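You operate a simulated robot arm through the tools that you are given. There is no shell and no other tool. Be economical: measure what you need, move in short steps, check, and stop when the job is done.

The job below is to be done with a simulated robot arm. You get a single attempt, and the scene is never put back.

Task
Plug the kettle into socket two, boil it, then switch the socket off.
Fine: switch on only once the plug is home; wait till the kettle clicks off; leave the other sockets as they are.

Only the result counts: the job must be done as asked and must still hold three seconds after the hand-in. Knocking over, shifting, dropping, spilling or breaking anything else fails it.

Robot
A 7-joint arm with a two-finger parallel gripper, fixed in place. Base frame: the origin is at the foot of the arm, x ahead of it, y to its left, z up; the work surface is at about z = 90.6. Readings come in cm, degrees, newtons and seconds.
With the tool pointing down near the work surface it reaches from about 34 to 78 cm from the base axis. Its first joint turns from -166.0 to 166.0 degrees. Payload 3.91 kg.
Tool frame: the origin (TCP) lies between the finger pads and is the grasp point; the fingertips stand 3 cm ahead of it; z points along the fingers, y is the line along which they close. The gripper opens to 11 cm. The fingers are 2 cm wide and 1 cm thick; the gripper's body (4.8 by 11.2 cm) begins 5.5 cm behind the TCP.
Orientation is that of the tool frame in the base frame, as a unit quaternion [w, x, y, z]. With the fingers straight down and closing along the base's y, the tool's x points along the base's -x, its y along +y and its z along -z.

Tools
- The arm moves only by the tool play_rows. Its argument "series" is a list of rows, each a list of 3 entries, a list of its own where there are three numbers: the shift along the base's x, y, z in units of 150 mm (1.0 is 150 mm), then the turn, a rotation vector about the base's x, y, z in units of 120 degrees (1.0 is 120 degrees), then the gripper command, from -1 (shut) to 1 (fully open), values between in proportion. In form: [[[dx, dy, dz], [ax, ay, az], gripper], ...]. A call has 1 to 10 rows; each row is the pose to reach, as a shift and turn from the pose commanded when the call began. A call with a number of a shift or a turn outside -1 to 1 is refused whole. A row lasts 0.2 s, in which the tool goes at most 5 cm and 8.6 degrees; a call with a longer step from one row to the next is refused whole, and so is a gripper value outside its range. A pose out of reach is approached as far as the arm can. The call stops where the force on the tool passes 50 N (or 10 N more than at its start, if that is more) or the arm is blocked; 0.2 s more then pass. The fingers move at their own pace (about 15.3 cm/s each) and stop on an object; they squeeze with about 40 N. The grip force told is the motor's: it shows also when the fingers shut on nothing. Time passes only in rows, and 0.2 s behind the last, so rows that repeat a pose let the fingers close. It gives the time, the measured TCP pose, the force on the tool (base axes), the opening and the grip force at its end, in the units of the frame above (readings bear some noise).
- Cameras (640 x 400 px; columns grow to the right, rows downward): "scene" is fixed at [39.97, -65.2, 160.27]; the picture's right is [0.97, 0.25, 0.00], its down [0.09, -0.33, -0.94] and it looks along [-0.24, 0.91, -0.34] (base axes); focal length 334 px, centre (320, 200). "wrist" rides on the gripper at [7.7, 0.7, -11.4] in the tool frame; the picture's right is [-0.09, 1.00, 0.00], its down [-0.80, -0.07, -0.59] and it looks along [-0.59, -0.05, 0.80] (tool axes); focal length 270 px, centre (320, 200). There is no depth. A picture from a camera that has moved, and an enlarged one, comes with that camera's place and axes in the base frame and with its lens.
- snapshot(camera): a new picture of that camera. No time passes.
- lift_body(by): slides the trunk up (or, below 0, down) by that many cm; the arm rides with it, the base frame stays. It gives what a move gives, with no picture.
- zoom(camera, box): a new picture of the part [left, top, right, bottom] of that camera's present view, enlarged. No time passes.
- sign_off(): hands the job in; it is judged then, once.

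Go step by step. Nothing tells you positions but the pictures and the camera data: compare them with the known pose of the tool, close in by small moves and look again before you grip or let go. The budget is 120 turns and 84 pictures, counting those below and the enlarged ones. Unless the task says otherwise, let go and move clear before handing in, and close with one line.

The tools are called after "Call:" by a JSON object that holds its "api" and its "payload". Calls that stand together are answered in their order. play_rows: Moves the arm, as the interface text tells. Its arguments: {"type":"object","properties":{"series":{"type":"array","items":{"type":"array"}}},"required":["series"]} The other tools are called the same way: lift_body (by) slides the trunk up or down; snapshot (camera) takes a picture; zoom (camera, box) takes an enlarged picture of a part of a camera's view; sign_off () hands the job in.

At the start:

```text
clock: 0.0
tcp_pos: [24.09, 42.36, 134.67]
orientation: [0.0, 0.0, 1.0, 0.001]
wrist_force: [0.0, -0.3, -0.2]
opening: 11.0
finger_force: 0.0
trunk travel left (down, up): [-57.5, 3.5]
```

scene: 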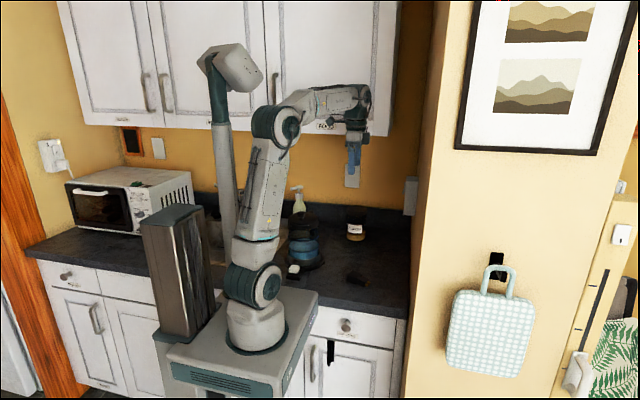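
wrist: 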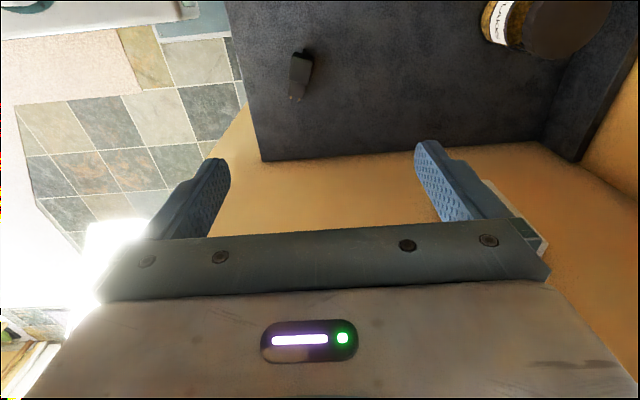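

I see a kitchen counter with a kettle-like dark object behind the arm, and a black plug-like thing on the counter. I'll zoom in on the counter and wall to find the kettle, plug and sockets.

Call:
{"api": "zoom", "payload": {"camera": "scene", "box": [260, 140, 430, 300]}}

Call:
{"api": "zoom", "payload": {"camera": "scene", "box": [30, 110, 260, 260]}}

Call:
{"api": "zoom", "payload": {"camera": "wrist", "box": [230, 0, 640, 180]}}

```text
2.50 times, centred on (345, 220) of scene
camera zoom: at [39.97, -65.2, 160.27], right [0.97, 0.25, 0.0], down [0.09, -0.33, -0.94], along [-0.24, 0.91, -0.34], focal length 835 px, centre (258, 150)
```

zoom: 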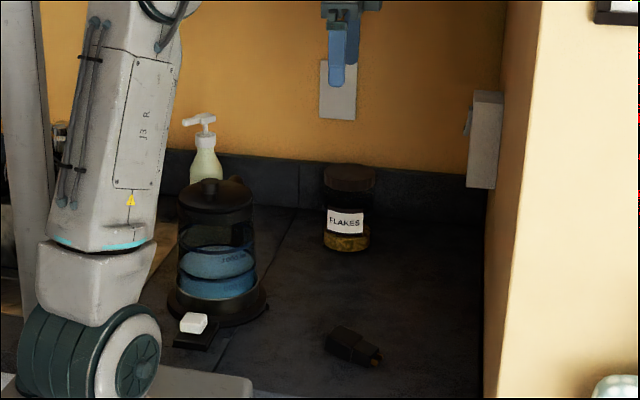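

```text
2.67 times, centred on (145, 185) of scene
camera zoom: at [39.97, -65.2, 160.27], right [0.97, 0.25, 0.0], down [0.09, -0.33, -0.94], along [-0.24, 0.91, -0.34], focal length 890 px, centre (787, 240)
```

zoom: 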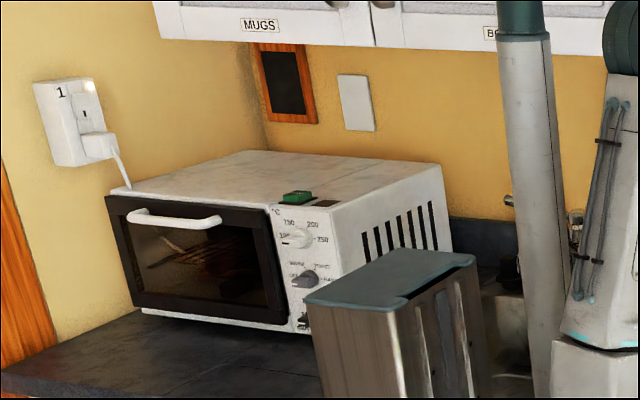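

```text
1.56 times, centred on (435, 90) of wrist
camera zoom: at [16.28, 42.92, 146.2], right [0.09, 1.0, 0.0], down [0.8, -0.07, 0.59], along [0.59, -0.05, -0.8], focal length 422 px, centre (140, 372)
```

zoom: 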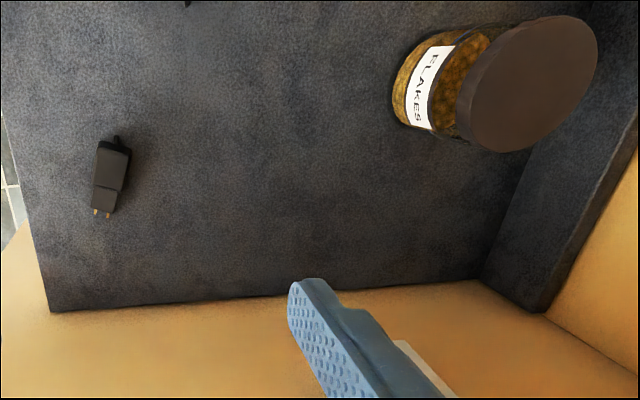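

The side wall on the right (x ≈ 45) carries a socket box near z ≈ 122, and the black plug lies at about (27, 39) with its pins toward +x. I'll tilt the wrist camera toward that wall to read the socket.

Call:
{"api": "play_rows", "payload": {"series": [[[0, 0, 0], [0, -0.07, 0], 1], [[0, 0, 0], [0, -0.14, 0], 1], [[0, 0, 0], [0, -0.2, 0], 1], [[0, 0, 0], [0, -0.27, 0], 1]]}}

Call:
{"api": "snapshot", "payload": {"camera": "wrist"}}

```text
clock: 1.0
tcp_pos: [23.92, 42.33, 134.68]
orientation: [0.28, 0.0, 0.96, 0.0]
wrist_force: [-0.1, -0.9, 0.1]
opening: 11.01
finger_force: 0.0
trunk travel left (down, up): [-57.5, 3.5]
```

```text
78 pictures are left
camera wrist: at [11.33, 42.89, 140.3], right [0.07, 1.0, 0.05], down [0.36, -0.07, 0.93], along [0.93, -0.05, -0.36], focal length 270 px, centre (320, 200)
```

wrist: 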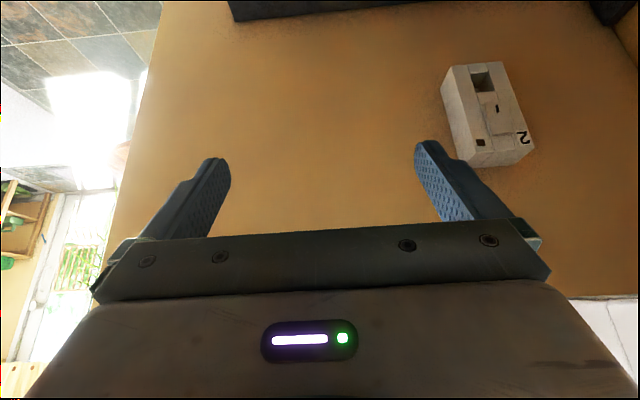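

Call:
{"api": "zoom", "payload": {"camera": "wrist", "box": [424, 40, 552, 180]}}

Call:
{"api": "zoom", "payload": {"camera": "scene", "box": [380, 160, 440, 230]}}

```text
2.86 times, centred on (488, 110) of wrist
camera zoom: at [11.33, 42.89, 140.3], right [0.07, 1.0, 0.05], down [0.36, -0.07, 0.93], along [0.93, -0.05, -0.36], focal length 772 px, centre (-160, 457)
```

zoom: 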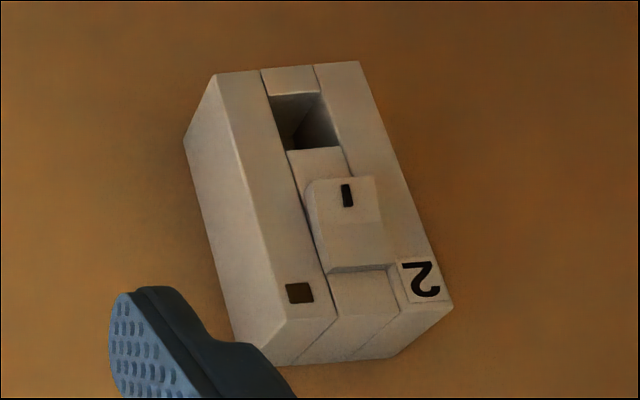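

```text
5.71 times, centred on (410, 195) of scene
camera zoom: at [39.97, -65.2, 160.27], right [0.97, 0.25, 0.0], down [0.09, -0.33, -0.94], along [-0.24, 0.91, -0.34], focal length 1908 px, centre (-194, 229)
```

zoom: 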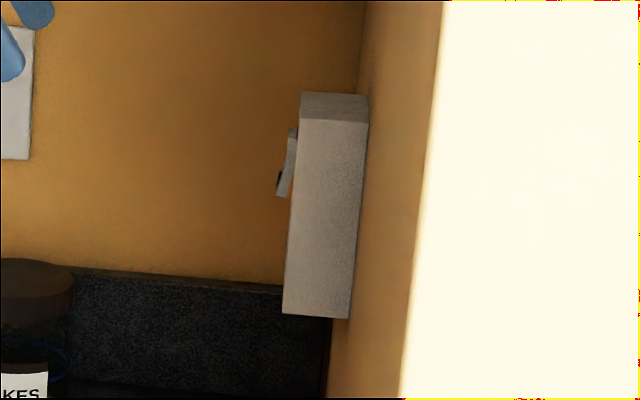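

Socket 2 is on the right-hand wall: box at x ≈ 41–45, y ≈ 61–67, z ≈ 110–124, with a recess at about (40.8, 63.9, 113.7), a rocker above it and a dark lamp. Next I'll straighten the tool and come down for a closer look at the plug.

Call:
{"api": "play_rows", "payload": {"series": [[[0, -0.05, -0.25], [0, 0.07, 0], 1], [[0, -0.1, -0.5], [0, 0.14, 0], 1], [[-0.05, -0.15, -0.75], [0, 0.2, 0], 1], [[-0.1, -0.2, -1.0], [0, 0.27, 0], 1]]}}

Call:
{"api": "snapshot", "payload": {"camera": "wrist"}}

```text
clock: 2.0
tcp_pos: [22.73, 39.26, 119.99]
orientation: [-0.001, 0.0, 1.0, 0.001]
wrist_force: [0.4, -0.7, -0.9]
opening: 11.0
finger_force: 0.1
trunk travel left (down, up): [-57.5, 3.5]
```

```text
75 pictures are left
camera wrist: at [15.03, 39.91, 131.42], right [0.09, 1.0, 0.0], down [0.8, -0.07, 0.59], along [0.59, -0.05, -0.8], focal length 270 px, centre (320, 200)
```

wrist: 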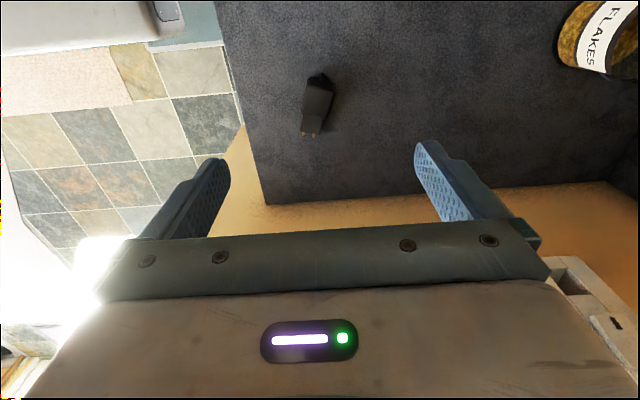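

The plug is clearer now; I'll zoom in to measure its outline and pins.

Call:
{"api": "zoom", "payload": {"camera": "wrist", "box": [270, 55, 370, 155]}}

Call:
{"api": "zoom", "payload": {"camera": "scene", "box": [330, 250, 390, 300]}}

Call:
{"api": "zoom", "payload": {"camera": "scene", "box": [270, 200, 350, 290]}}

```text
4.00 times, centred on (320, 105) of wrist
camera zoom: at [15.03, 39.91, 131.42], right [0.09, 1.0, 0.0], down [0.8, -0.07, 0.59], along [0.59, -0.05, -0.8], focal length 1081 px, centre (320, 580)
```

zoom: 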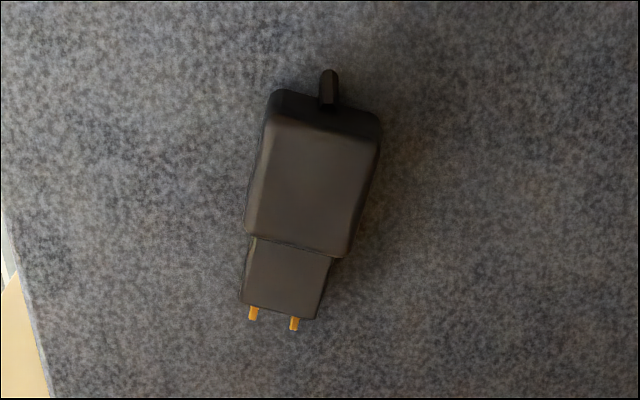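

```text
8.00 times, centred on (360, 275) of scene
camera zoom: at [39.97, -65.2, 160.27], right [0.97, 0.25, 0.0], down [0.09, -0.33, -0.94], along [-0.24, 0.91, -0.34], focal length 2672 px, centre (0, -400)
```

zoom: 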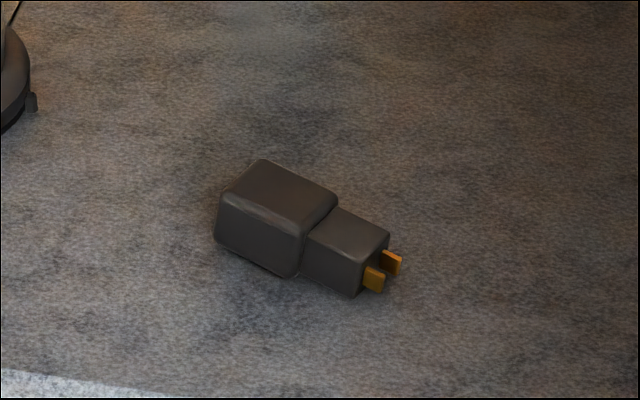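

```text
4.44 times, centred on (310, 245) of scene
camera zoom: at [39.97, -65.2, 160.27], right [0.97, 0.25, 0.0], down [0.09, -0.33, -0.94], along [-0.24, 0.91, -0.34], focal length 1484 px, centre (364, 0)
```

zoom: 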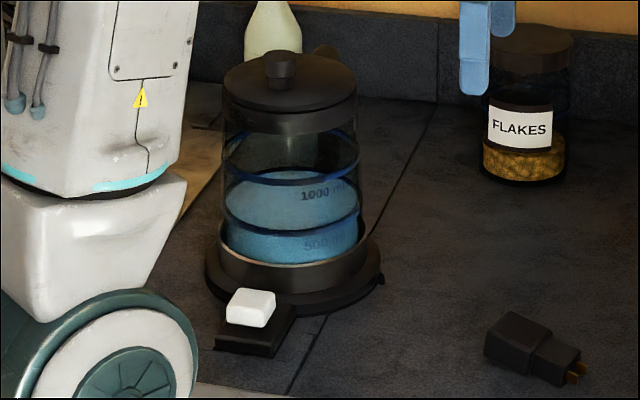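

The plug has a wide body (~3.8 cm), a nose (~2.9 × 2.0 cm) and two pins, yawed about -19°. The socket recess looks taller than wide, so the plug probably needs a 90° roll, and I'll look into the recess close up using the orientation I'd insert with (tool along +y).

Call:
{"api": "play_rows", "payload": {"series": [[[0.07, 0.1, 0], [0.07, 0, 0], 1], [[0.14, 0.2, 0], [0.14, 0, 0], 1], [[0.2, 0.3, 0], [0.21, 0, 0], 1], [[0.25, 0.4, -0.05], [0.28, 0, 0], 1], [[0.3, 0.5, -0.1], [0.35, 0, 0], 1], [[0.35, 0.6, -0.15], [0.42, 0, 0], 1], [[0.4, 0.7, -0.2], [0.49, 0, 0], 1], [[0.45, 0.8, -0.25], [0.56, 0, 0], 1], [[0.48, 0.9, -0.3], [0.63, 0, 0], 1], [[0.48, 0.9, -0.4], [0.7, 0, 0], 1]]}}

Call:
{"api": "snapshot", "payload": {"camera": "wrist"}}

Call:
{"api": "snapshot", "payload": {"camera": "scene"}}

```text
clock: 4.2
tcp_pos: [29.72, 52.87, 113.63]
orientation: [0.001, 0.001, 0.743, 0.669]
wrist_force: [-0.1, 0.3, 0.5]
opening: 11.01
finger_force: 0.1
trunk travel left (down, up): [-57.5, 3.5]
```

```text
71 pictures are left
camera wrist: at [21.93, 41.48, 115.65], right [0.09, 0.1, 0.99], down [0.8, -0.6, -0.01], along [0.59, 0.79, -0.14], focal length 270 px, centre (320, 200)
```

wrist: 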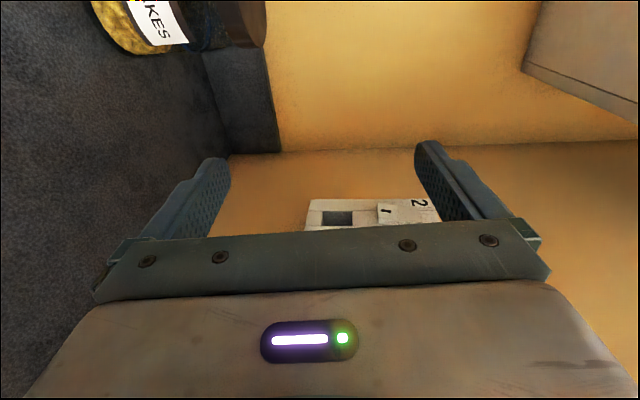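

```text
70 pictures are left
```

scene: 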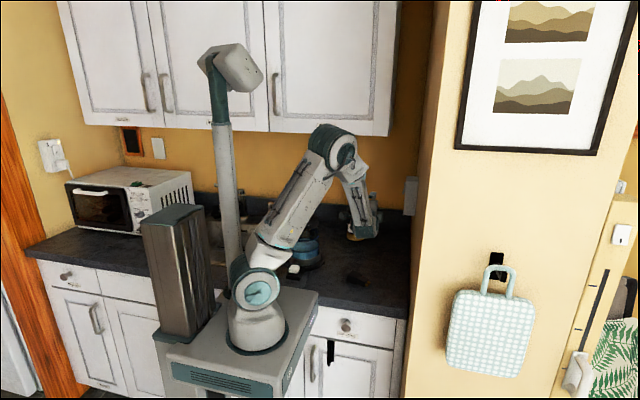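

This pose is reachable and the recess shows up just above the palm. Zooming in to see inside it.

Call:
{"api": "zoom", "payload": {"camera": "wrist", "box": [295, 185, 445, 240]}}

```text
4.27 times, centred on (370, 212) of wrist
camera zoom: at [21.93, 41.48, 115.65], right [0.09, 0.1, 0.99], down [0.8, -0.6, -0.01], along [0.59, 0.79, -0.14], focal length 1153 px, centre (107, 147)
```

zoom: 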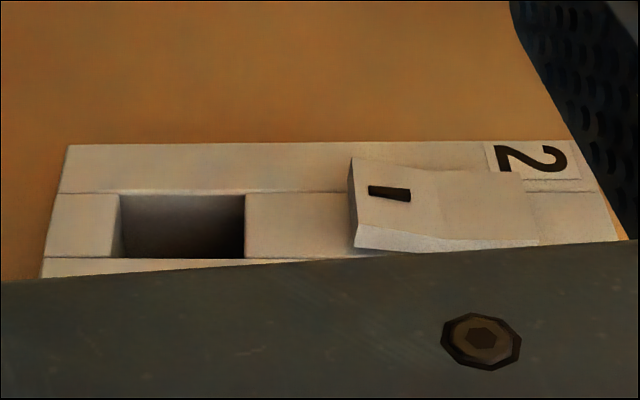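

The recess is about 2.5 wide × 3.2 tall, centred near y ≈ 63.6, z ≈ 113.5 on the x ≈ 41 face, so the nose must go in with its wide side vertical. Now I'll return to tool-down above the plug.

Call:
{"api": "play_rows", "payload": {"series": [[[0, -0.1, 0], [-0.07, 0, 0], 1], [[0, -0.2, 0], [-0.14, 0, 0], 1], [[0, -0.3, 0], [-0.21, 0, 0], 1], [[-0.05, -0.4, 0], [-0.28, 0, 0], 1], [[-0.1, -0.5, 0], [-0.35, 0, 0], 1], [[-0.15, -0.6, 0], [-0.42, 0, 0], 1], [[-0.2, -0.7, 0], [-0.49, 0, 0], 1], [[-0.226, -0.8, 0], [-0.56, 0, 0], 1], [[-0.226, -0.9, 0], [-0.63, 0, 0], 1], [[-0.226, -0.944, 0], [-0.7, 0, 0], 1]]}}

Call:
{"api": "play_rows", "payload": {"series": [[[0, 0, -0.1], [0, 0, -0.06], 0.3], [[0, 0, -0.2], [0, 0, -0.11], 0.3], [[0, 0, -0.45], [0, 0, -0.158], 0.3], [[0, 0, -0.6], [0, 0, -0.158], 0.3]]}}

Call:
{"api": "snapshot", "payload": {"camera": "wrist"}}

```text
clock: 6.4
tcp_pos: [26.3, 38.59, 113.55]
orientation: [0.001, 0.0, 1.0, -0.002]
wrist_force: [0.4, -0.3, -0.6]
opening: 10.99
finger_force: 0.1
trunk travel left (down, up): [-57.5, 3.5]
```

```text
clock: 7.4
tcp_pos: [26.41, 38.58, 104.58]
orientation: [0.0, 0.165, 0.986, 0.0]
wrist_force: [-0.4, 0.8, -0.5]
opening: 7.15
finger_force: 0.0
trunk travel left (down, up): [-57.5, 3.5]
```

```text
68 pictures are left
camera wrist: at [19.22, 41.61, 116.1], right [0.41, 0.91, 0.0], down [0.73, -0.33, 0.59], along [0.54, -0.24, -0.8], focal length 270 px, centre (320, 200)
```

wrist: 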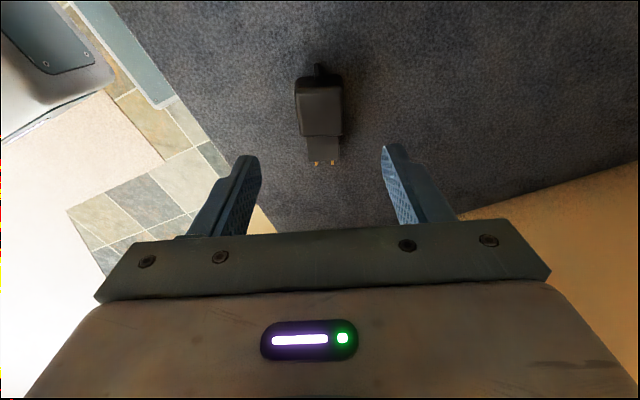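

The plug now looks square to the fingers. One zoom for an exact measurement before descending.

Call:
{"api": "zoom", "payload": {"camera": "wrist", "box": [270, 55, 370, 175]}}

```text
3.33 times, centred on (320, 115) of wrist
camera zoom: at [19.22, 41.61, 116.1], right [0.41, 0.91, 0.0], down [0.73, -0.33, 0.59], along [0.54, -0.24, -0.8], focal length 901 px, centre (320, 483)
```

zoom: 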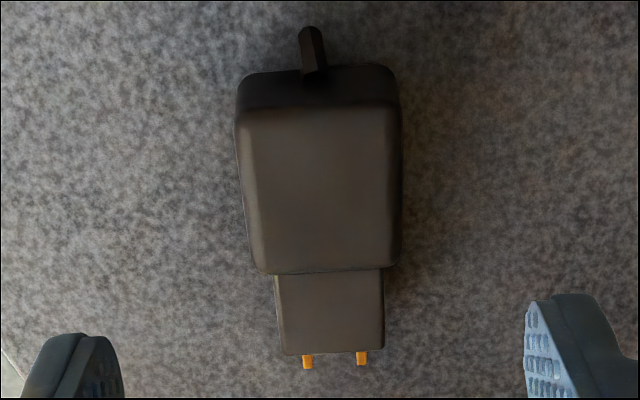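

The TCP is centred over the plug body (3.5 wide, 4.2 long; nose 2.65 long, 2.9 wide). Descending so the fingertips stop just above the counter, then closing.

Call:
{"api": "play_rows", "payload": {"series": [[[0, 0, -0.2], [0, 0, 0], 0.3], [[0, 0, -0.4], [0, 0, 0], 0.3], [[0, 0, -0.55], [0, 0, 0], 0.3], [[0, 0, -0.65], [0, 0, 0], 0.3], [[0, 0, -0.705], [0, 0, 0], 0.3], [[0, 0, -0.705], [0, 0, 0], 0.3]]}}

Call:
{"api": "play_rows", "payload": {"series": [[[0, 0, 0], [0, 0, 0], -0.2], [[0, 0, 0], [0, 0, 0], -1], [[0, 0, 0], [0, 0, 0], -1], [[0, 0, 0], [0, 0, 0], -1]]}}

Call:
{"api": "snapshot", "payload": {"camera": "wrist"}}

```text
clock: 8.8
tcp_pos: [26.18, 38.64, 94.11]
orientation: [0.0, 0.163, 0.987, 0.0]
wrist_force: [0.3, 0.3, 0.7]
opening: 7.14
finger_force: 0.2
trunk travel left (down, up): [-57.5, 3.5]
```

```text
clock: 9.8
tcp_pos: [26.2, 38.73, 94.09]
orientation: [0.0, 0.164, 0.986, 0.0]
wrist_force: [0.2, 0.5, -1.0]
opening: 3.9
finger_force: 40.1
trunk travel left (down, up): [-57.5, 3.5]
```

```text
66 pictures are left
camera wrist: at [19.14, 41.68, 105.53], right [0.41, 0.91, 0.0], down [0.73, -0.33, 0.59], along [0.54, -0.24, -0.8], focal length 270 px, centre (320, 200)
```

wrist: 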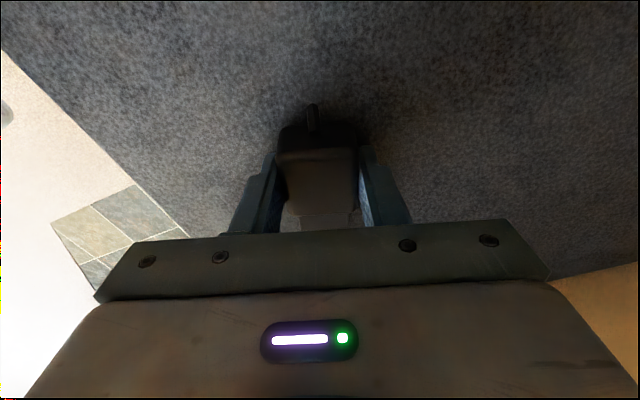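

The plug is gripped (3.9 cm). Lifting straight up, then turning it level with +x.

Call:
{"api": "play_rows", "payload": {"series": [[[0, 0, 0.1], [0, 0, 0], -1], [[0, 0, 0.3], [0, 0, 0], -1], [[0, 0, 0.55], [0, 0, 0.05], -1], [[0, 0, 0.8], [0, 0, 0.1], -1], [[0, 0, 1.0], [0, 0, 0.158], -1]]}}

Call:
{"api": "snapshot", "payload": {"camera": "scene"}}

Call:
{"api": "zoom", "payload": {"camera": "wrist", "box": [220, 80, 420, 240]}}

```text
clock: 11.0
tcp_pos: [26.27, 38.64, 109.16]
orientation: [0.001, -0.001, 1.0, 0.001]
wrist_force: [-0.4, -0.3, 0.2]
opening: 3.92
finger_force: 39.7
trunk travel left (down, up): [-57.5, 3.5]
```

```text
65 pictures are left
```

scene: 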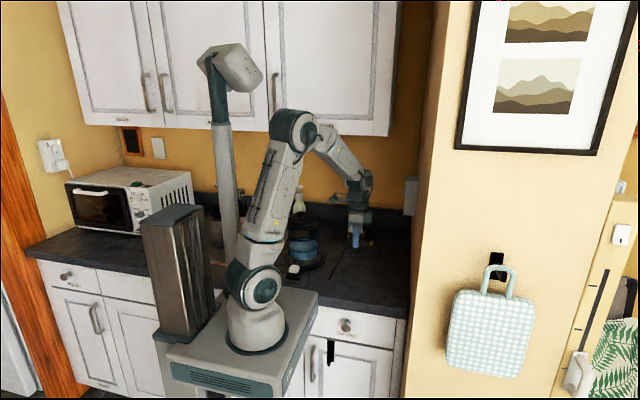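

```text
2.50 times, centred on (320, 160) of wrist
camera zoom: at [18.52, 39.26, 120.75], right [0.09, 1.0, 0.0], down [0.8, -0.07, 0.59], along [0.59, -0.05, -0.8], focal length 676 px, centre (320, 300)
```

zoom: 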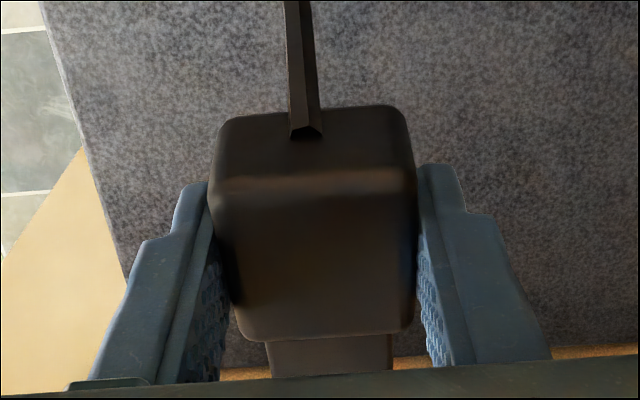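

The plug sits straight in the fingers with its cord trailing. Rolling the tool by 90° toward +y while moving toward the socket.

Call:
{"api": "play_rows", "payload": {"series": [[[0.04, 0.1, 0.03], [0.07, 0, 0], -1], [[0.08, 0.2, 0.06], [0.14, 0, 0], -1], [[0.12, 0.3, 0.09], [0.21, 0, 0], -1], [[0.16, 0.4, 0.12], [0.28, 0, 0], -1], [[0.2, 0.5, 0.15], [0.35, 0, 0], -1], [[0.24, 0.6, 0.18], [0.42, 0, 0], -1], [[0.28, 0.7, 0.21], [0.49, 0, 0], -1], [[0.32, 0.8, 0.24], [0.56, 0, 0], -1], [[0.36, 0.9, 0.27], [0.63, 0, 0], -1], [[0.4, 1.0, 0.293], [0.7, 0, 0], -1]]}}

Call:
{"api": "play_rows", "payload": {"series": [[[0, 0.1, 0], [0.05, 0, 0], -1], [[0, 0.25, 0], [0.05, 0, 0], -1], [[0, 0.4, 0], [0.05, 0, 0], -1], [[0, 0.507, 0], [0.05, 0, 0], -1], [[0, 0.507, 0], [0.05, 0, 0], -1]]}}

Call:
{"api": "snapshot", "payload": {"camera": "wrist"}}

Call:
{"api": "zoom", "payload": {"camera": "scene", "box": [340, 150, 440, 250]}}

```text
clock: 13.2
tcp_pos: [31.5, 53.44, 114.13]
orientation: [0.003, -0.004, 0.742, 0.671]
wrist_force: [0.3, -0.2, -0.4]
opening: 3.91
finger_force: 39.8
trunk travel left (down, up): [-57.5, 3.5]
```

```text
clock: 14.4
tcp_pos: [31.34, 60.59, 113.98]
orientation: [0.002, -0.002, 0.705, 0.709]
wrist_force: [0.4, -1.0, 0.1]
opening: 3.94
finger_force: 39.8
trunk travel left (down, up): [-57.5, 3.5]
```

```text
63 pictures are left
camera wrist: at [23.64, 49.03, 114.68], right [0.08, 0.0, 1.0], down [0.8, -0.59, -0.07], along [0.59, 0.8, -0.04], focal length 270 px, centre (320, 200)
```

wrist: 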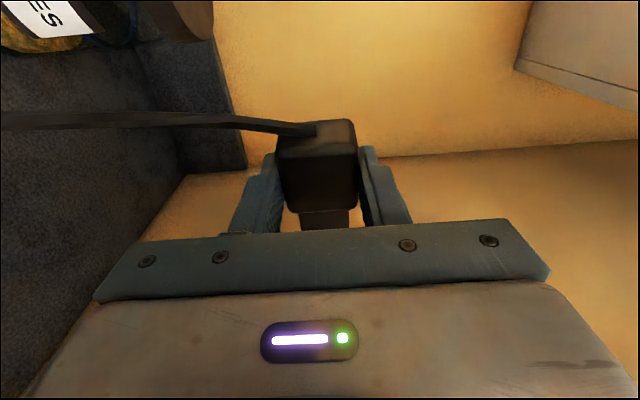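

```text
4.00 times, centred on (390, 200) of scene
camera zoom: at [39.97, -65.2, 160.27], right [0.97, 0.25, 0.0], down [0.09, -0.33, -0.94], along [-0.24, 0.91, -0.34], focal length 1336 px, centre (40, 200)
```

zoom: 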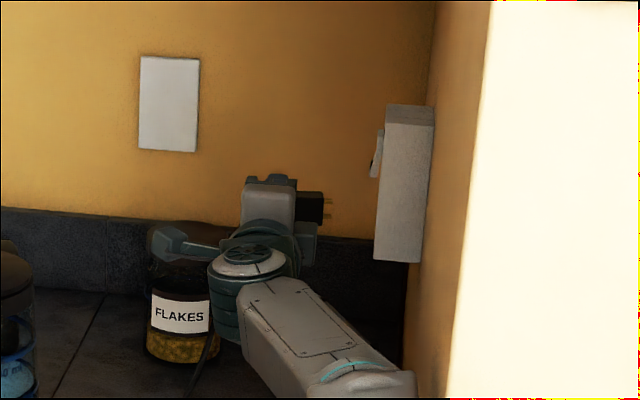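

The plug is level, pins toward the socket, about 6 cm from its face. The measured pose lags my command by about 1 cm, so I'll hold still and see whether it settles before aligning to the recess at (41.1, 63.85, 113.5).

Call:
{"api": "play_rows", "payload": {"series": [[[0, 0, 0], [0, 0, 0], -1], [[0, 0, 0], [0, 0, 0], -1], [[0, 0, 0], [0, 0, 0], -1]]}}

Call:
{"api": "zoom", "payload": {"camera": "wrist", "box": [250, 100, 400, 240]}}

Call:
{"api": "zoom", "payload": {"camera": "scene", "box": [385, 170, 435, 220]}}

```text
clock: 15.2
tcp_pos: [31.29, 60.69, 114.21]
orientation: [0.004, -0.004, 0.706, 0.708]
wrist_force: [-0.3, -0.4, -1.9]
opening: 3.92
finger_force: 40.4
trunk travel left (down, up): [-57.5, 3.5]
```

```text
2.86 times, centred on (325, 170) of wrist
camera zoom: at [23.59, 49.13, 114.77], right [0.08, 0.0, 1.0], down [0.8, -0.59, -0.07], along [0.59, 0.8, -0.04], focal length 772 px, centre (306, 286)
```

zoom: 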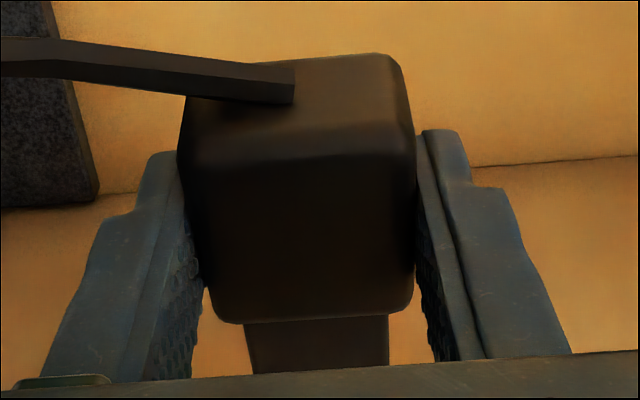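

```text
8.00 times, centred on (410, 195) of scene
camera zoom: at [39.97, -65.2, 160.27], right [0.97, 0.25, 0.0], down [0.09, -0.33, -0.94], along [-0.24, 0.91, -0.34], focal length 2672 px, centre (-400, 240)
```

zoom: 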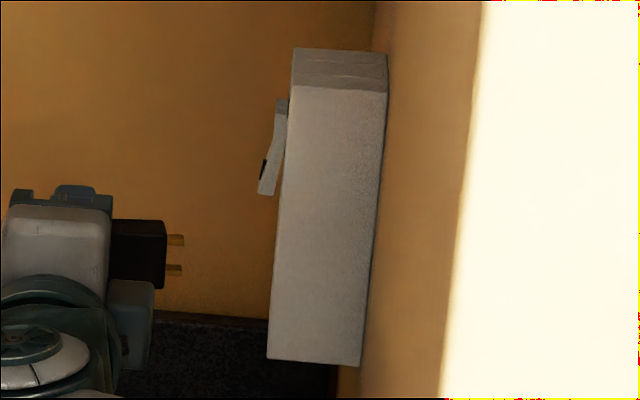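

The plug's exact position along the fingers is uncertain and I need it to within ~2 mm. I'll roll the tool back down briefly and read the plug height against the fingertip from the scene camera.

Call:
{"api": "play_rows", "payload": {"series": [[[0, -0.1, 0], [-0.07, 0, 0], -1], [[0, -0.2, 0], [-0.14, 0, 0], -1], [[0, -0.3, 0], [-0.21, 0, 0], -1], [[0, -0.4, 0], [-0.28, 0, 0], -1], [[0, -0.5, 0], [-0.35, 0, 0], -1], [[0, -0.6, 0], [-0.42, 0, 0], -1], [[0, -0.7, 0], [-0.49, 0, 0], -1], [[0, -0.7, 0], [-0.56, 0, 0], -1], [[0, -0.7, 0], [-0.63, 0, 0], -1], [[0, -0.7, 0], [-0.7, 0, 0], -1]]}}

Call:
{"api": "play_rows", "payload": {"series": [[[0, 0, 0], [-0.05, 0, 0], -1], [[0, 0, 0], [-0.05, 0, 0], -1]]}}

Call:
{"api": "snapshot", "payload": {"camera": "scene"}}

Call:
{"api": "zoom", "payload": {"camera": "scene", "box": [340, 190, 400, 250]}}

```text
clock: 17.4
tcp_pos: [32.32, 50.75, 113.63]
orientation: [0.001, 0.0, 0.999, 0.05]
wrist_force: [0.6, 0.9, -1.4]
opening: 3.95
finger_force: 39.7
trunk travel left (down, up): [-57.5, 3.5]
```

```text
clock: 18.0
tcp_pos: [32.4, 50.75, 113.59]
orientation: [0.0, -0.001, 1.0, -0.001]
wrist_force: [0.5, -0.4, -0.5]
opening: 3.93
finger_force: 39.9
trunk travel left (down, up): [-57.5, 3.5]
```

```text
59 pictures are left
```

scene: 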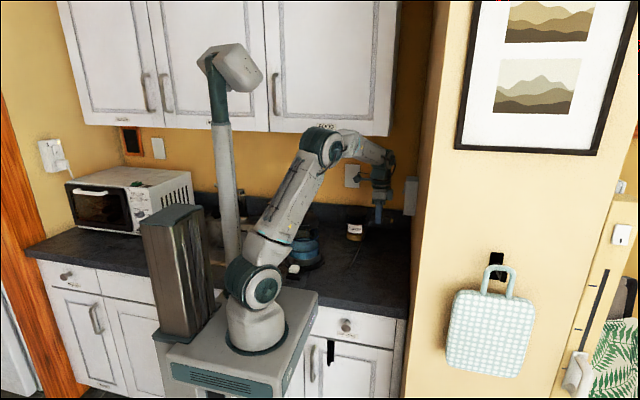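

```text
6.67 times, centred on (370, 220) of scene
camera zoom: at [39.97, -65.2, 160.27], right [0.97, 0.25, 0.0], down [0.09, -0.33, -0.94], along [-0.24, 0.91, -0.34], focal length 2226 px, centre (-13, 67)
```

zoom: 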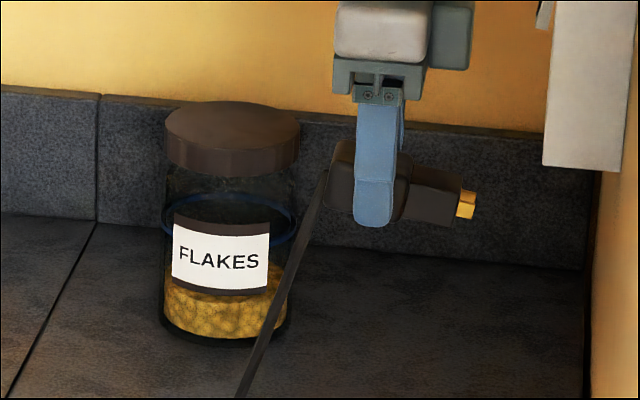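

With the tool down the arm tracks exactly, and the plug is nicely visible. A tighter zoom will give the nose position relative to the fingertip.

Call:
{"api": "zoom", "payload": {"camera": "scene", "box": [368, 206, 390, 228]}}

```text
16.00 times, centred on (379, 217) of scene
camera zoom: at [39.97, -65.2, 160.27], right [0.97, 0.25, 0.0], down [0.09, -0.33, -0.94], along [-0.24, 0.91, -0.34], focal length 5343 px, centre (-624, -72)
```

zoom: 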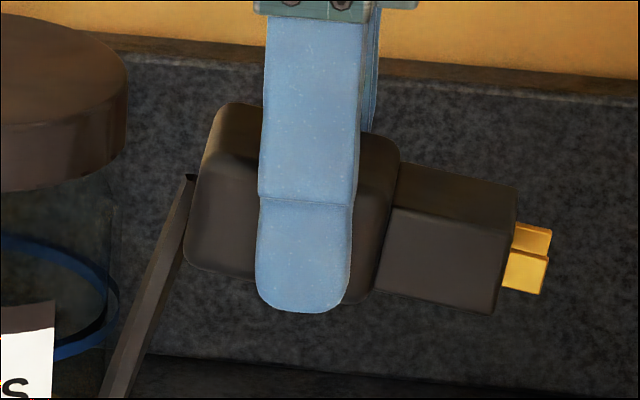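

The plug pitched about 7.5° nose-down in the grip; its nose axis passes ~1.45 cm ahead of the TCP once that's corrected. I'll tilt the tool to level the plug, roll again, and watch whether the arm follows.

Call:
{"api": "play_rows", "payload": {"series": [[[-0.05, 0, 0], [0, -0.0625, 0], -1], [[-0.1, 0, 0], [0, -0.0625, 0], -1]]}}

Call:
{"api": "play_rows", "payload": {"series": [[[0, 0.05, 0], [0.07, 0, 0], -1], [[0, 0.1, 0], [0.14, 0, 0], -1], [[0, 0.15, 0], [0.21, 0, 0], -1], [[0, 0.2, 0], [0.28, 0, 0], -1], [[0, 0.25, 0], [0.35, 0, 0], -1], [[0, 0.3, 0], [0.42, 0, 0], -1], [[0, 0.35, 0], [0.49, 0, 0], -1], [[0, 0.4, 0], [0.56, 0, 0], -1], [[0, 0.45, 0], [0.63, 0, 0], -1], [[0, 0.5, 0], [0.7, 0, 0], -1]]}}

Call:
{"api": "play_rows", "payload": {"series": [[[0, 0, 0], [0.05, 0, 0], -1], [[0, 0, 0], [0.05, 0, 0], -1]]}}

Call:
{"api": "snapshot", "payload": {"camera": "scene"}}

```text
clock: 18.6
tcp_pos: [30.9, 50.79, 113.51]
orientation: [0.065, 0.0, 0.998, 0.001]
wrist_force: [0.1, -1.2, -0.9]
opening: 3.95
finger_force: 39.6
trunk travel left (down, up): [-57.5, 3.5]
```

```text
clock: 20.8
tcp_pos: [30.92, 58.18, 113.59]
orientation: [0.049, 0.044, 0.74, 0.669]
wrist_force: [0.4, -0.1, -0.4]
opening: 3.93
finger_force: 39.9
trunk travel left (down, up): [-57.5, 3.5]
```

```text
clock: 21.4
tcp_pos: [30.68, 58.23, 113.52]
orientation: [0.046, 0.046, 0.705, 0.706]
wrist_force: [-0.1, 0.9, -1.6]
opening: 3.94
finger_force: 39.6
trunk travel left (down, up): [-57.5, 3.5]
```

```text
56 pictures are left
```

scene: 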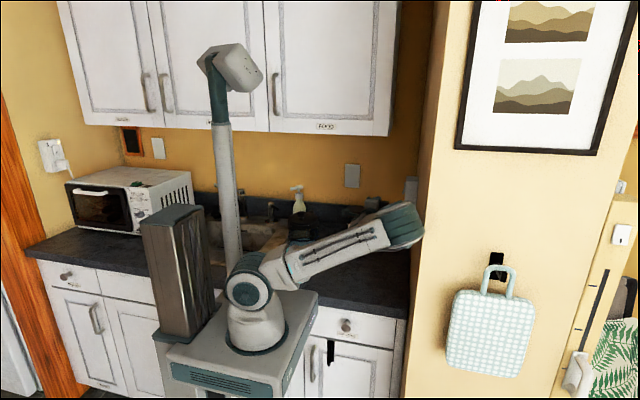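

The arm follows accurately now, but the elbow swung out to the right near the wall edge. I'll check clearances before going on.

Call:
{"api": "zoom", "payload": {"camera": "scene", "box": [250, 160, 450, 310]}}

Call:
{"api": "snapshot", "payload": {"camera": "wrist"}}

```text
2.67 times, centred on (350, 235) of scene
camera zoom: at [39.97, -65.2, 160.27], right [0.97, 0.25, 0.0], down [0.09, -0.33, -0.94], along [-0.24, 0.91, -0.34], focal length 890 px, centre (240, 107)
```

zoom: 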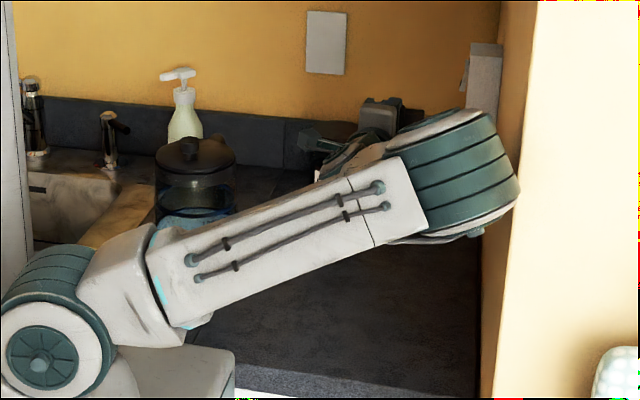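

```text
54 pictures are left
camera wrist: at [21.65, 47.85, 114.21], right [0.09, -0.01, 1.0], down [0.72, -0.69, -0.07], along [0.69, 0.72, -0.05], focal length 270 px, centre (320, 200)
```

wrist: 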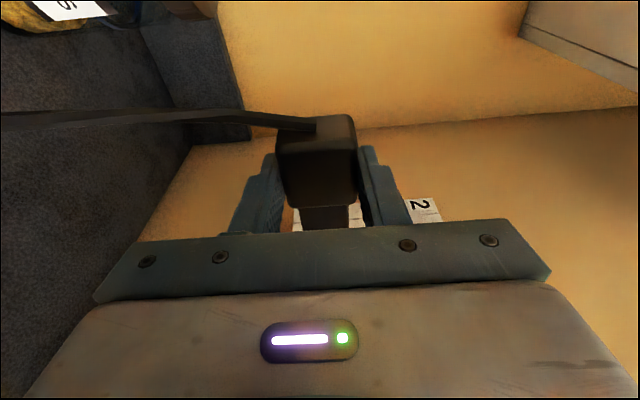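

The elbow has gone low and close to the partition wall, which is a poor configuration for inserting. I'll roll back to tool-down, then lower the trunk so the forearm is more level at socket height.

Call:
{"api": "play_rows", "payload": {"series": [[[0, -0.05, 0], [-0.07, 0, 0], -1], [[0, -0.1, 0], [-0.14, 0, 0], -1], [[0, -0.15, 0], [-0.21, 0, 0], -1], [[0, -0.2, 0], [-0.28, 0, 0], -1], [[0, -0.25, 0], [-0.35, 0, 0], -1], [[0, -0.3, 0], [-0.42, 0, 0], -1], [[0, -0.35, 0], [-0.49, 0, 0], -1], [[0, -0.4, 0], [-0.56, 0, 0], -1], [[0, -0.45, 0], [-0.63, 0, 0], -1], [[0, -0.5, 0], [-0.7, 0, 0], -1]]}}

Call:
{"api": "play_rows", "payload": {"series": [[[0, -0.1, 0.1], [-0.05, 0, 0], -1], [[0, -0.2, 0.3], [-0.05, 0, 0], -1], [[0, -0.3, 0.5], [-0.05, 0, 0], -1]]}}

Call:
{"api": "snapshot", "payload": {"camera": "scene"}}

```text
clock: 23.6
tcp_pos: [30.86, 50.88, 113.39]
orientation: [0.066, 0.004, 0.997, 0.051]
wrist_force: [0.0, -0.2, -0.3]
opening: 3.91
finger_force: 40.3
trunk travel left (down, up): [-57.5, 3.5]
```

```text
clock: 24.4
tcp_pos: [30.79, 46.14, 120.9]
orientation: [0.065, 0.0, 0.998, -0.001]
wrist_force: [-0.4, 0.1, -1.7]
opening: 3.93
finger_force: 39.9
trunk travel left (down, up): [-57.5, 3.5]
```

```text
53 pictures are left
```

scene: 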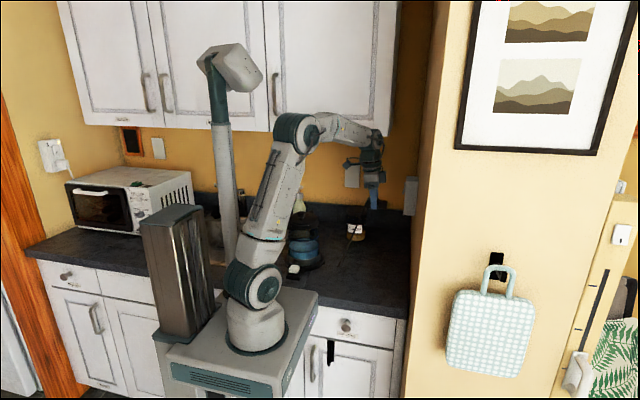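

The elbow is up again. Now lowering the trunk, in two steps to be sure nothing touches.

Call:
{"api": "lift_body", "payload": {"by": -5}}

Call:
{"api": "snapshot", "payload": {"camera": "scene"}}

```text
clock: 25.3
tcp_pos: [30.79, 46.19, 115.81]
orientation: [0.066, 0.0, 0.998, 0.001]
wrist_force: [0.6, -0.2, -0.7]
opening: 3.92
finger_force: 40.1
trunk travel left (down, up): [-52.5, 8.5]
```

```text
52 pictures are left
```

scene: 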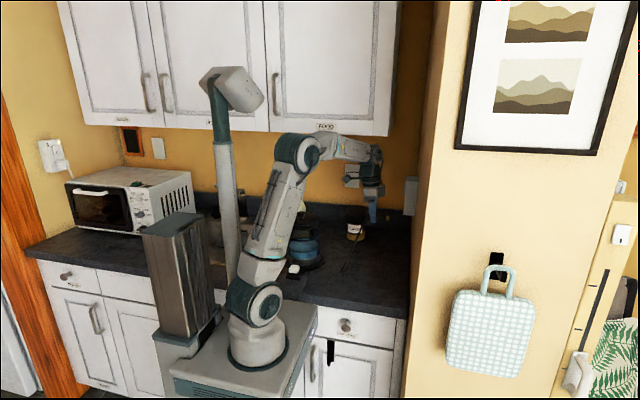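

The platform clears the counter. Lowering another 13 cm.

Call:
{"api": "play_rows", "payload": {"series": [[[0, 0, 0.25], [0, 0, 0], -1], [[0, 0, 0.5], [0, 0, 0], -1], [[0, 0, 0.7], [0, 0, 0], -1]]}}

Call:
{"api": "lift_body", "payload": {"by": -13}}

Call:
{"api": "snapshot", "payload": {"camera": "scene"}}

```text
clock: 26.1
tcp_pos: [30.77, 46.47, 126.21]
orientation: [0.065, 0.0, 0.998, -0.001]
wrist_force: [-0.3, -0.4, -1.1]
opening: 3.94
finger_force: 40.4
trunk travel left (down, up): [-52.5, 8.5]
```

```text
clock: 27.7
tcp_pos: [30.57, 46.48, 113.32]
orientation: [0.065, 0.0, 0.998, 0.0]
wrist_force: [-0.2, -0.3, -1.1]
opening: 3.93
finger_force: 39.5
trunk travel left (down, up): [-39.5, 21.5]
```

```text
51 pictures are left
```

scene: 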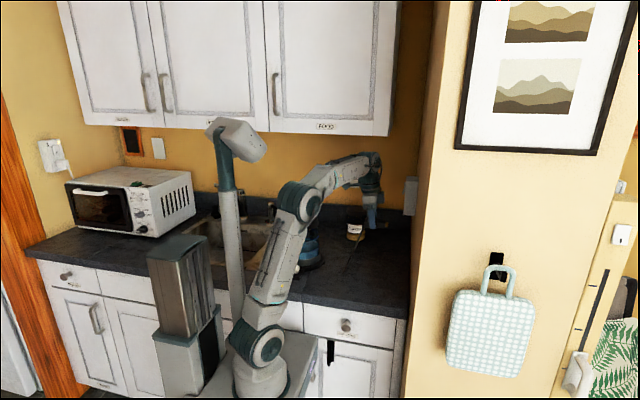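

The trunk is down 18 cm and the arm still has elbow-up posture. Rolling again.

Call:
{"api": "play_rows", "payload": {"series": [[[0, 0.07, 0], [0.07, 0, 0], -1], [[0, 0.14, 0], [0.14, 0, 0], -1], [[0, 0.21, 0], [0.21, 0, 0], -1], [[0, 0.28, 0], [0.28, 0, 0], -1], [[0, 0.35, 0], [0.35, 0, 0], -1], [[0, 0.42, 0], [0.42, 0, 0], -1], [[0, 0.49, 0], [0.49, 0, 0], -1], [[0, 0.56, 0], [0.56, 0, 0], -1], [[0, 0.63, 0], [0.63, 0, 0], -1], [[0, 0.7, 0], [0.7, 0, 0], -1]]}}

Call:
{"api": "play_rows", "payload": {"series": [[[0, 0, 0], [0.05, 0, 0], -1], [[0, 0, 0], [0.05, 0, 0], -1]]}}

Call:
{"api": "snapshot", "payload": {"camera": "scene"}}

Call:
{"api": "snapshot", "payload": {"camera": "wrist"}}

```text
clock: 29.9
tcp_pos: [30.69, 56.9, 113.26]
orientation: [0.049, 0.044, 0.741, 0.668]
wrist_force: [-0.3, 0.5, -0.5]
opening: 3.91
finger_force: 39.8
trunk travel left (down, up): [-39.5, 21.5]
```

```text
clock: 30.5
tcp_pos: [30.51, 56.96, 113.23]
orientation: [0.046, 0.046, 0.705, 0.706]
wrist_force: [0.4, 0.8, -0.8]
opening: 3.94
finger_force: 40.0
trunk travel left (down, up): [-39.5, 21.5]
```

```text
50 pictures are left
```

scene: 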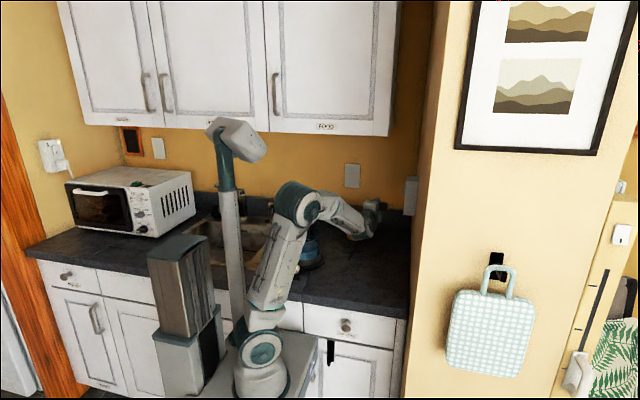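

```text
49 pictures are left
camera wrist: at [21.4, 46.49, 114.02], right [0.09, -0.01, 1.0], down [0.72, -0.69, -0.07], along [0.69, 0.72, -0.05], focal length 270 px, centre (320, 200)
```

wrist: 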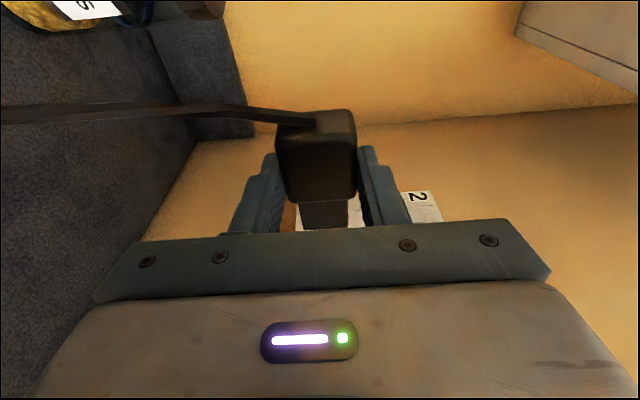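

Good posture now. Zooming on the nose against the socket to check alignment.

Call:
{"api": "zoom", "payload": {"camera": "wrist", "box": [250, 100, 450, 240]}}

Call:
{"api": "zoom", "payload": {"camera": "scene", "box": [370, 170, 430, 230]}}

```text
2.86 times, centred on (350, 170) of wrist
camera zoom: at [21.4, 46.49, 114.02], right [0.09, -0.01, 1.0], down [0.72, -0.69, -0.07], along [0.69, 0.72, -0.05], focal length 772 px, centre (234, 286)
```

zoom: 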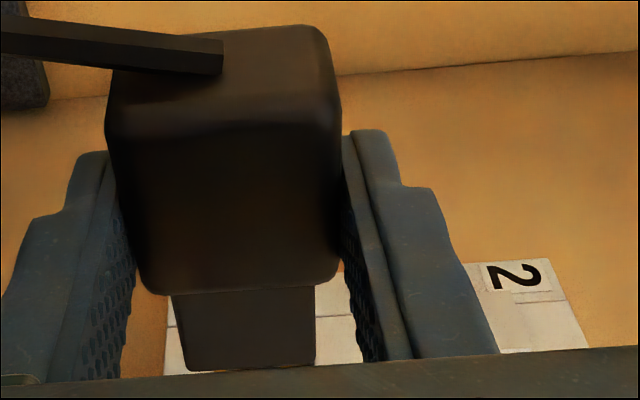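

```text
6.67 times, centred on (400, 200) of scene
camera zoom: at [39.97, -65.2, 160.27], right [0.97, 0.25, 0.0], down [0.09, -0.33, -0.94], along [-0.24, 0.91, -0.34], focal length 2226 px, centre (-213, 200)
```

zoom: 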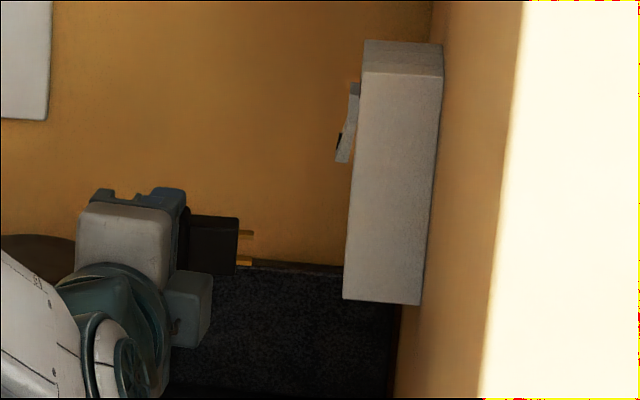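

Triangulating both views, the nose still points ~5° toward +y and its tip centre is about 2 cm ahead of the TCP in y. I'll correct 5° of yaw and bring the pins to just short of the socket face.

Call:
{"api": "play_rows", "payload": {"series": [[[0.05, 0.09, 0.01], [0, 0, -0.02], -1], [[0.1, 0.18, 0.01], [0, 0, -0.042], -1], [[0.17, 0.27, 0.01], [0, 0, -0.042], -1], [[0.23, 0.35, 0.01], [0, 0, -0.042], -1], [[0.23, 0.35, 0.01], [0, 0, -0.042], -1]]}}

Call:
{"api": "zoom", "payload": {"camera": "wrist", "box": [250, 100, 450, 240]}}

Call:
{"api": "zoom", "payload": {"camera": "scene", "box": [380, 170, 430, 220]}}

```text
clock: 31.7
tcp_pos: [34.02, 62.21, 113.41]
orientation: [0.078, 0.077, 0.703, 0.703]
wrist_force: [-0.2, 0.9, 0.4]
opening: 3.96
finger_force: 39.8
trunk travel left (down, up): [-39.5, 21.5]
```

```text
2.86 times, centred on (350, 170) of wrist
camera zoom: at [24.03, 52.59, 114.23], right [0.09, -0.02, 1.0], down [0.65, -0.75, -0.07], along [0.75, 0.66, -0.05], focal length 772 px, centre (234, 286)
```

zoom: 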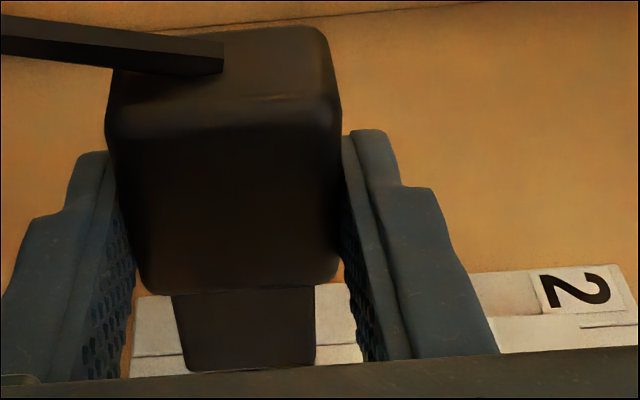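

```text
8.00 times, centred on (405, 195) of scene
camera zoom: at [39.97, -65.2, 160.27], right [0.97, 0.25, 0.0], down [0.09, -0.33, -0.94], along [-0.24, 0.91, -0.34], focal length 2672 px, centre (-360, 240)
```

zoom: 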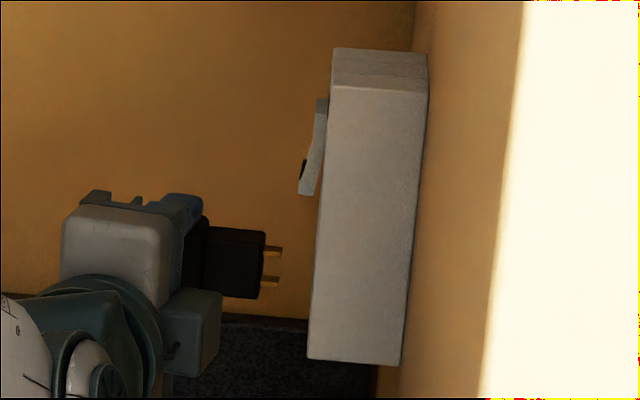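

The nose is level and lines up with the recess within about 1 mm in both directions. Advancing slowly along +x.

Call:
{"api": "play_rows", "payload": {"series": [[[0.03, -0.003, -0.004], [0, 0, 0], -1], [[0.06, -0.003, -0.004], [0, 0, 0], -1], [[0.09, -0.003, -0.004], [0, 0, 0], -1], [[0.12, -0.003, -0.004], [0, 0, 0], -1], [[0.15, -0.003, -0.004], [0, 0, 0], -1], [[0.18, -0.003, -0.004], [0, 0, 0], -1], [[0.2, -0.003, -0.004], [0, 0, 0], -1]]}}

Call:
{"api": "zoom", "payload": {"camera": "scene", "box": [380, 170, 430, 220]}}

Call:
{"api": "zoom", "payload": {"camera": "wrist", "box": [250, 100, 450, 240]}}

```text
clock: 33.3
tcp_pos: [37.03, 62.19, 113.32]
orientation: [0.077, 0.077, 0.703, 0.703]
wrist_force: [-0.2, 0.4, -1.3]
opening: 3.91
finger_force: 39.9
trunk travel left (down, up): [-39.5, 21.5]
```

```text
8.00 times, centred on (405, 195) of scene
camera zoom: at [39.97, -65.2, 160.27], right [0.97, 0.25, 0.0], down [0.09, -0.33, -0.94], along [-0.24, 0.91, -0.34], focal length 2672 px, centre (-360, 240)
```

zoom: 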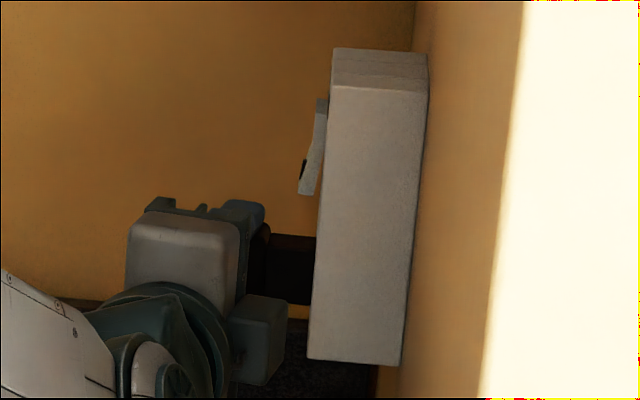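

```text
2.86 times, centred on (350, 170) of wrist
camera zoom: at [27.06, 52.63, 114.11], right [0.09, -0.02, 1.0], down [0.65, -0.75, -0.07], along [0.75, 0.66, -0.05], focal length 772 px, centre (234, 286)
```

zoom: 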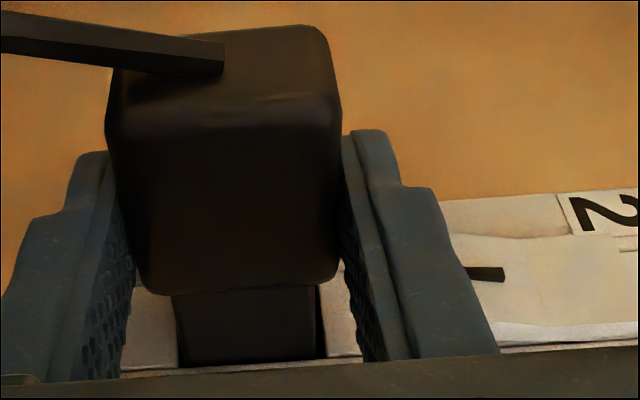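

The nose is entering the recess with no resistance. Continuing the remaining ~2 cm in small steps.

Call:
{"api": "play_rows", "payload": {"series": [[[0.02, 0, 0], [0, 0, 0], -1], [[0.04, 0, 0], [0, 0, 0], -1], [[0.06, 0, 0], [0, 0, 0], -1], [[0.08, 0, 0], [0, 0, 0], -1], [[0.1, 0, 0], [0, 0, 0], -1]]}}

Call:
{"api": "zoom", "payload": {"camera": "wrist", "box": [250, 100, 450, 240]}}

```text
clock: 34.5
tcp_pos: [38.62, 62.13, 113.28]
orientation: [0.078, 0.077, 0.703, 0.702]
wrist_force: [-0.1, -0.4, -0.8]
opening: 3.94
finger_force: 40.1
trunk travel left (down, up): [-39.5, 21.5]
```

```text
2.86 times, centred on (350, 170) of wrist
camera zoom: at [28.54, 52.62, 114.14], right [0.08, -0.02, 1.0], down [0.65, -0.75, -0.07], along [0.75, 0.66, -0.05], focal length 772 px, centre (234, 286)
```

zoom: 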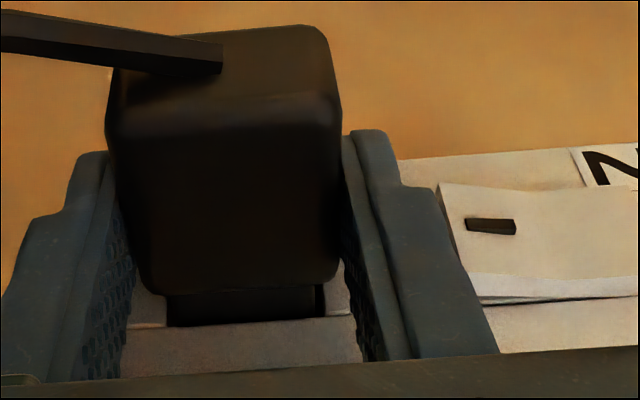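

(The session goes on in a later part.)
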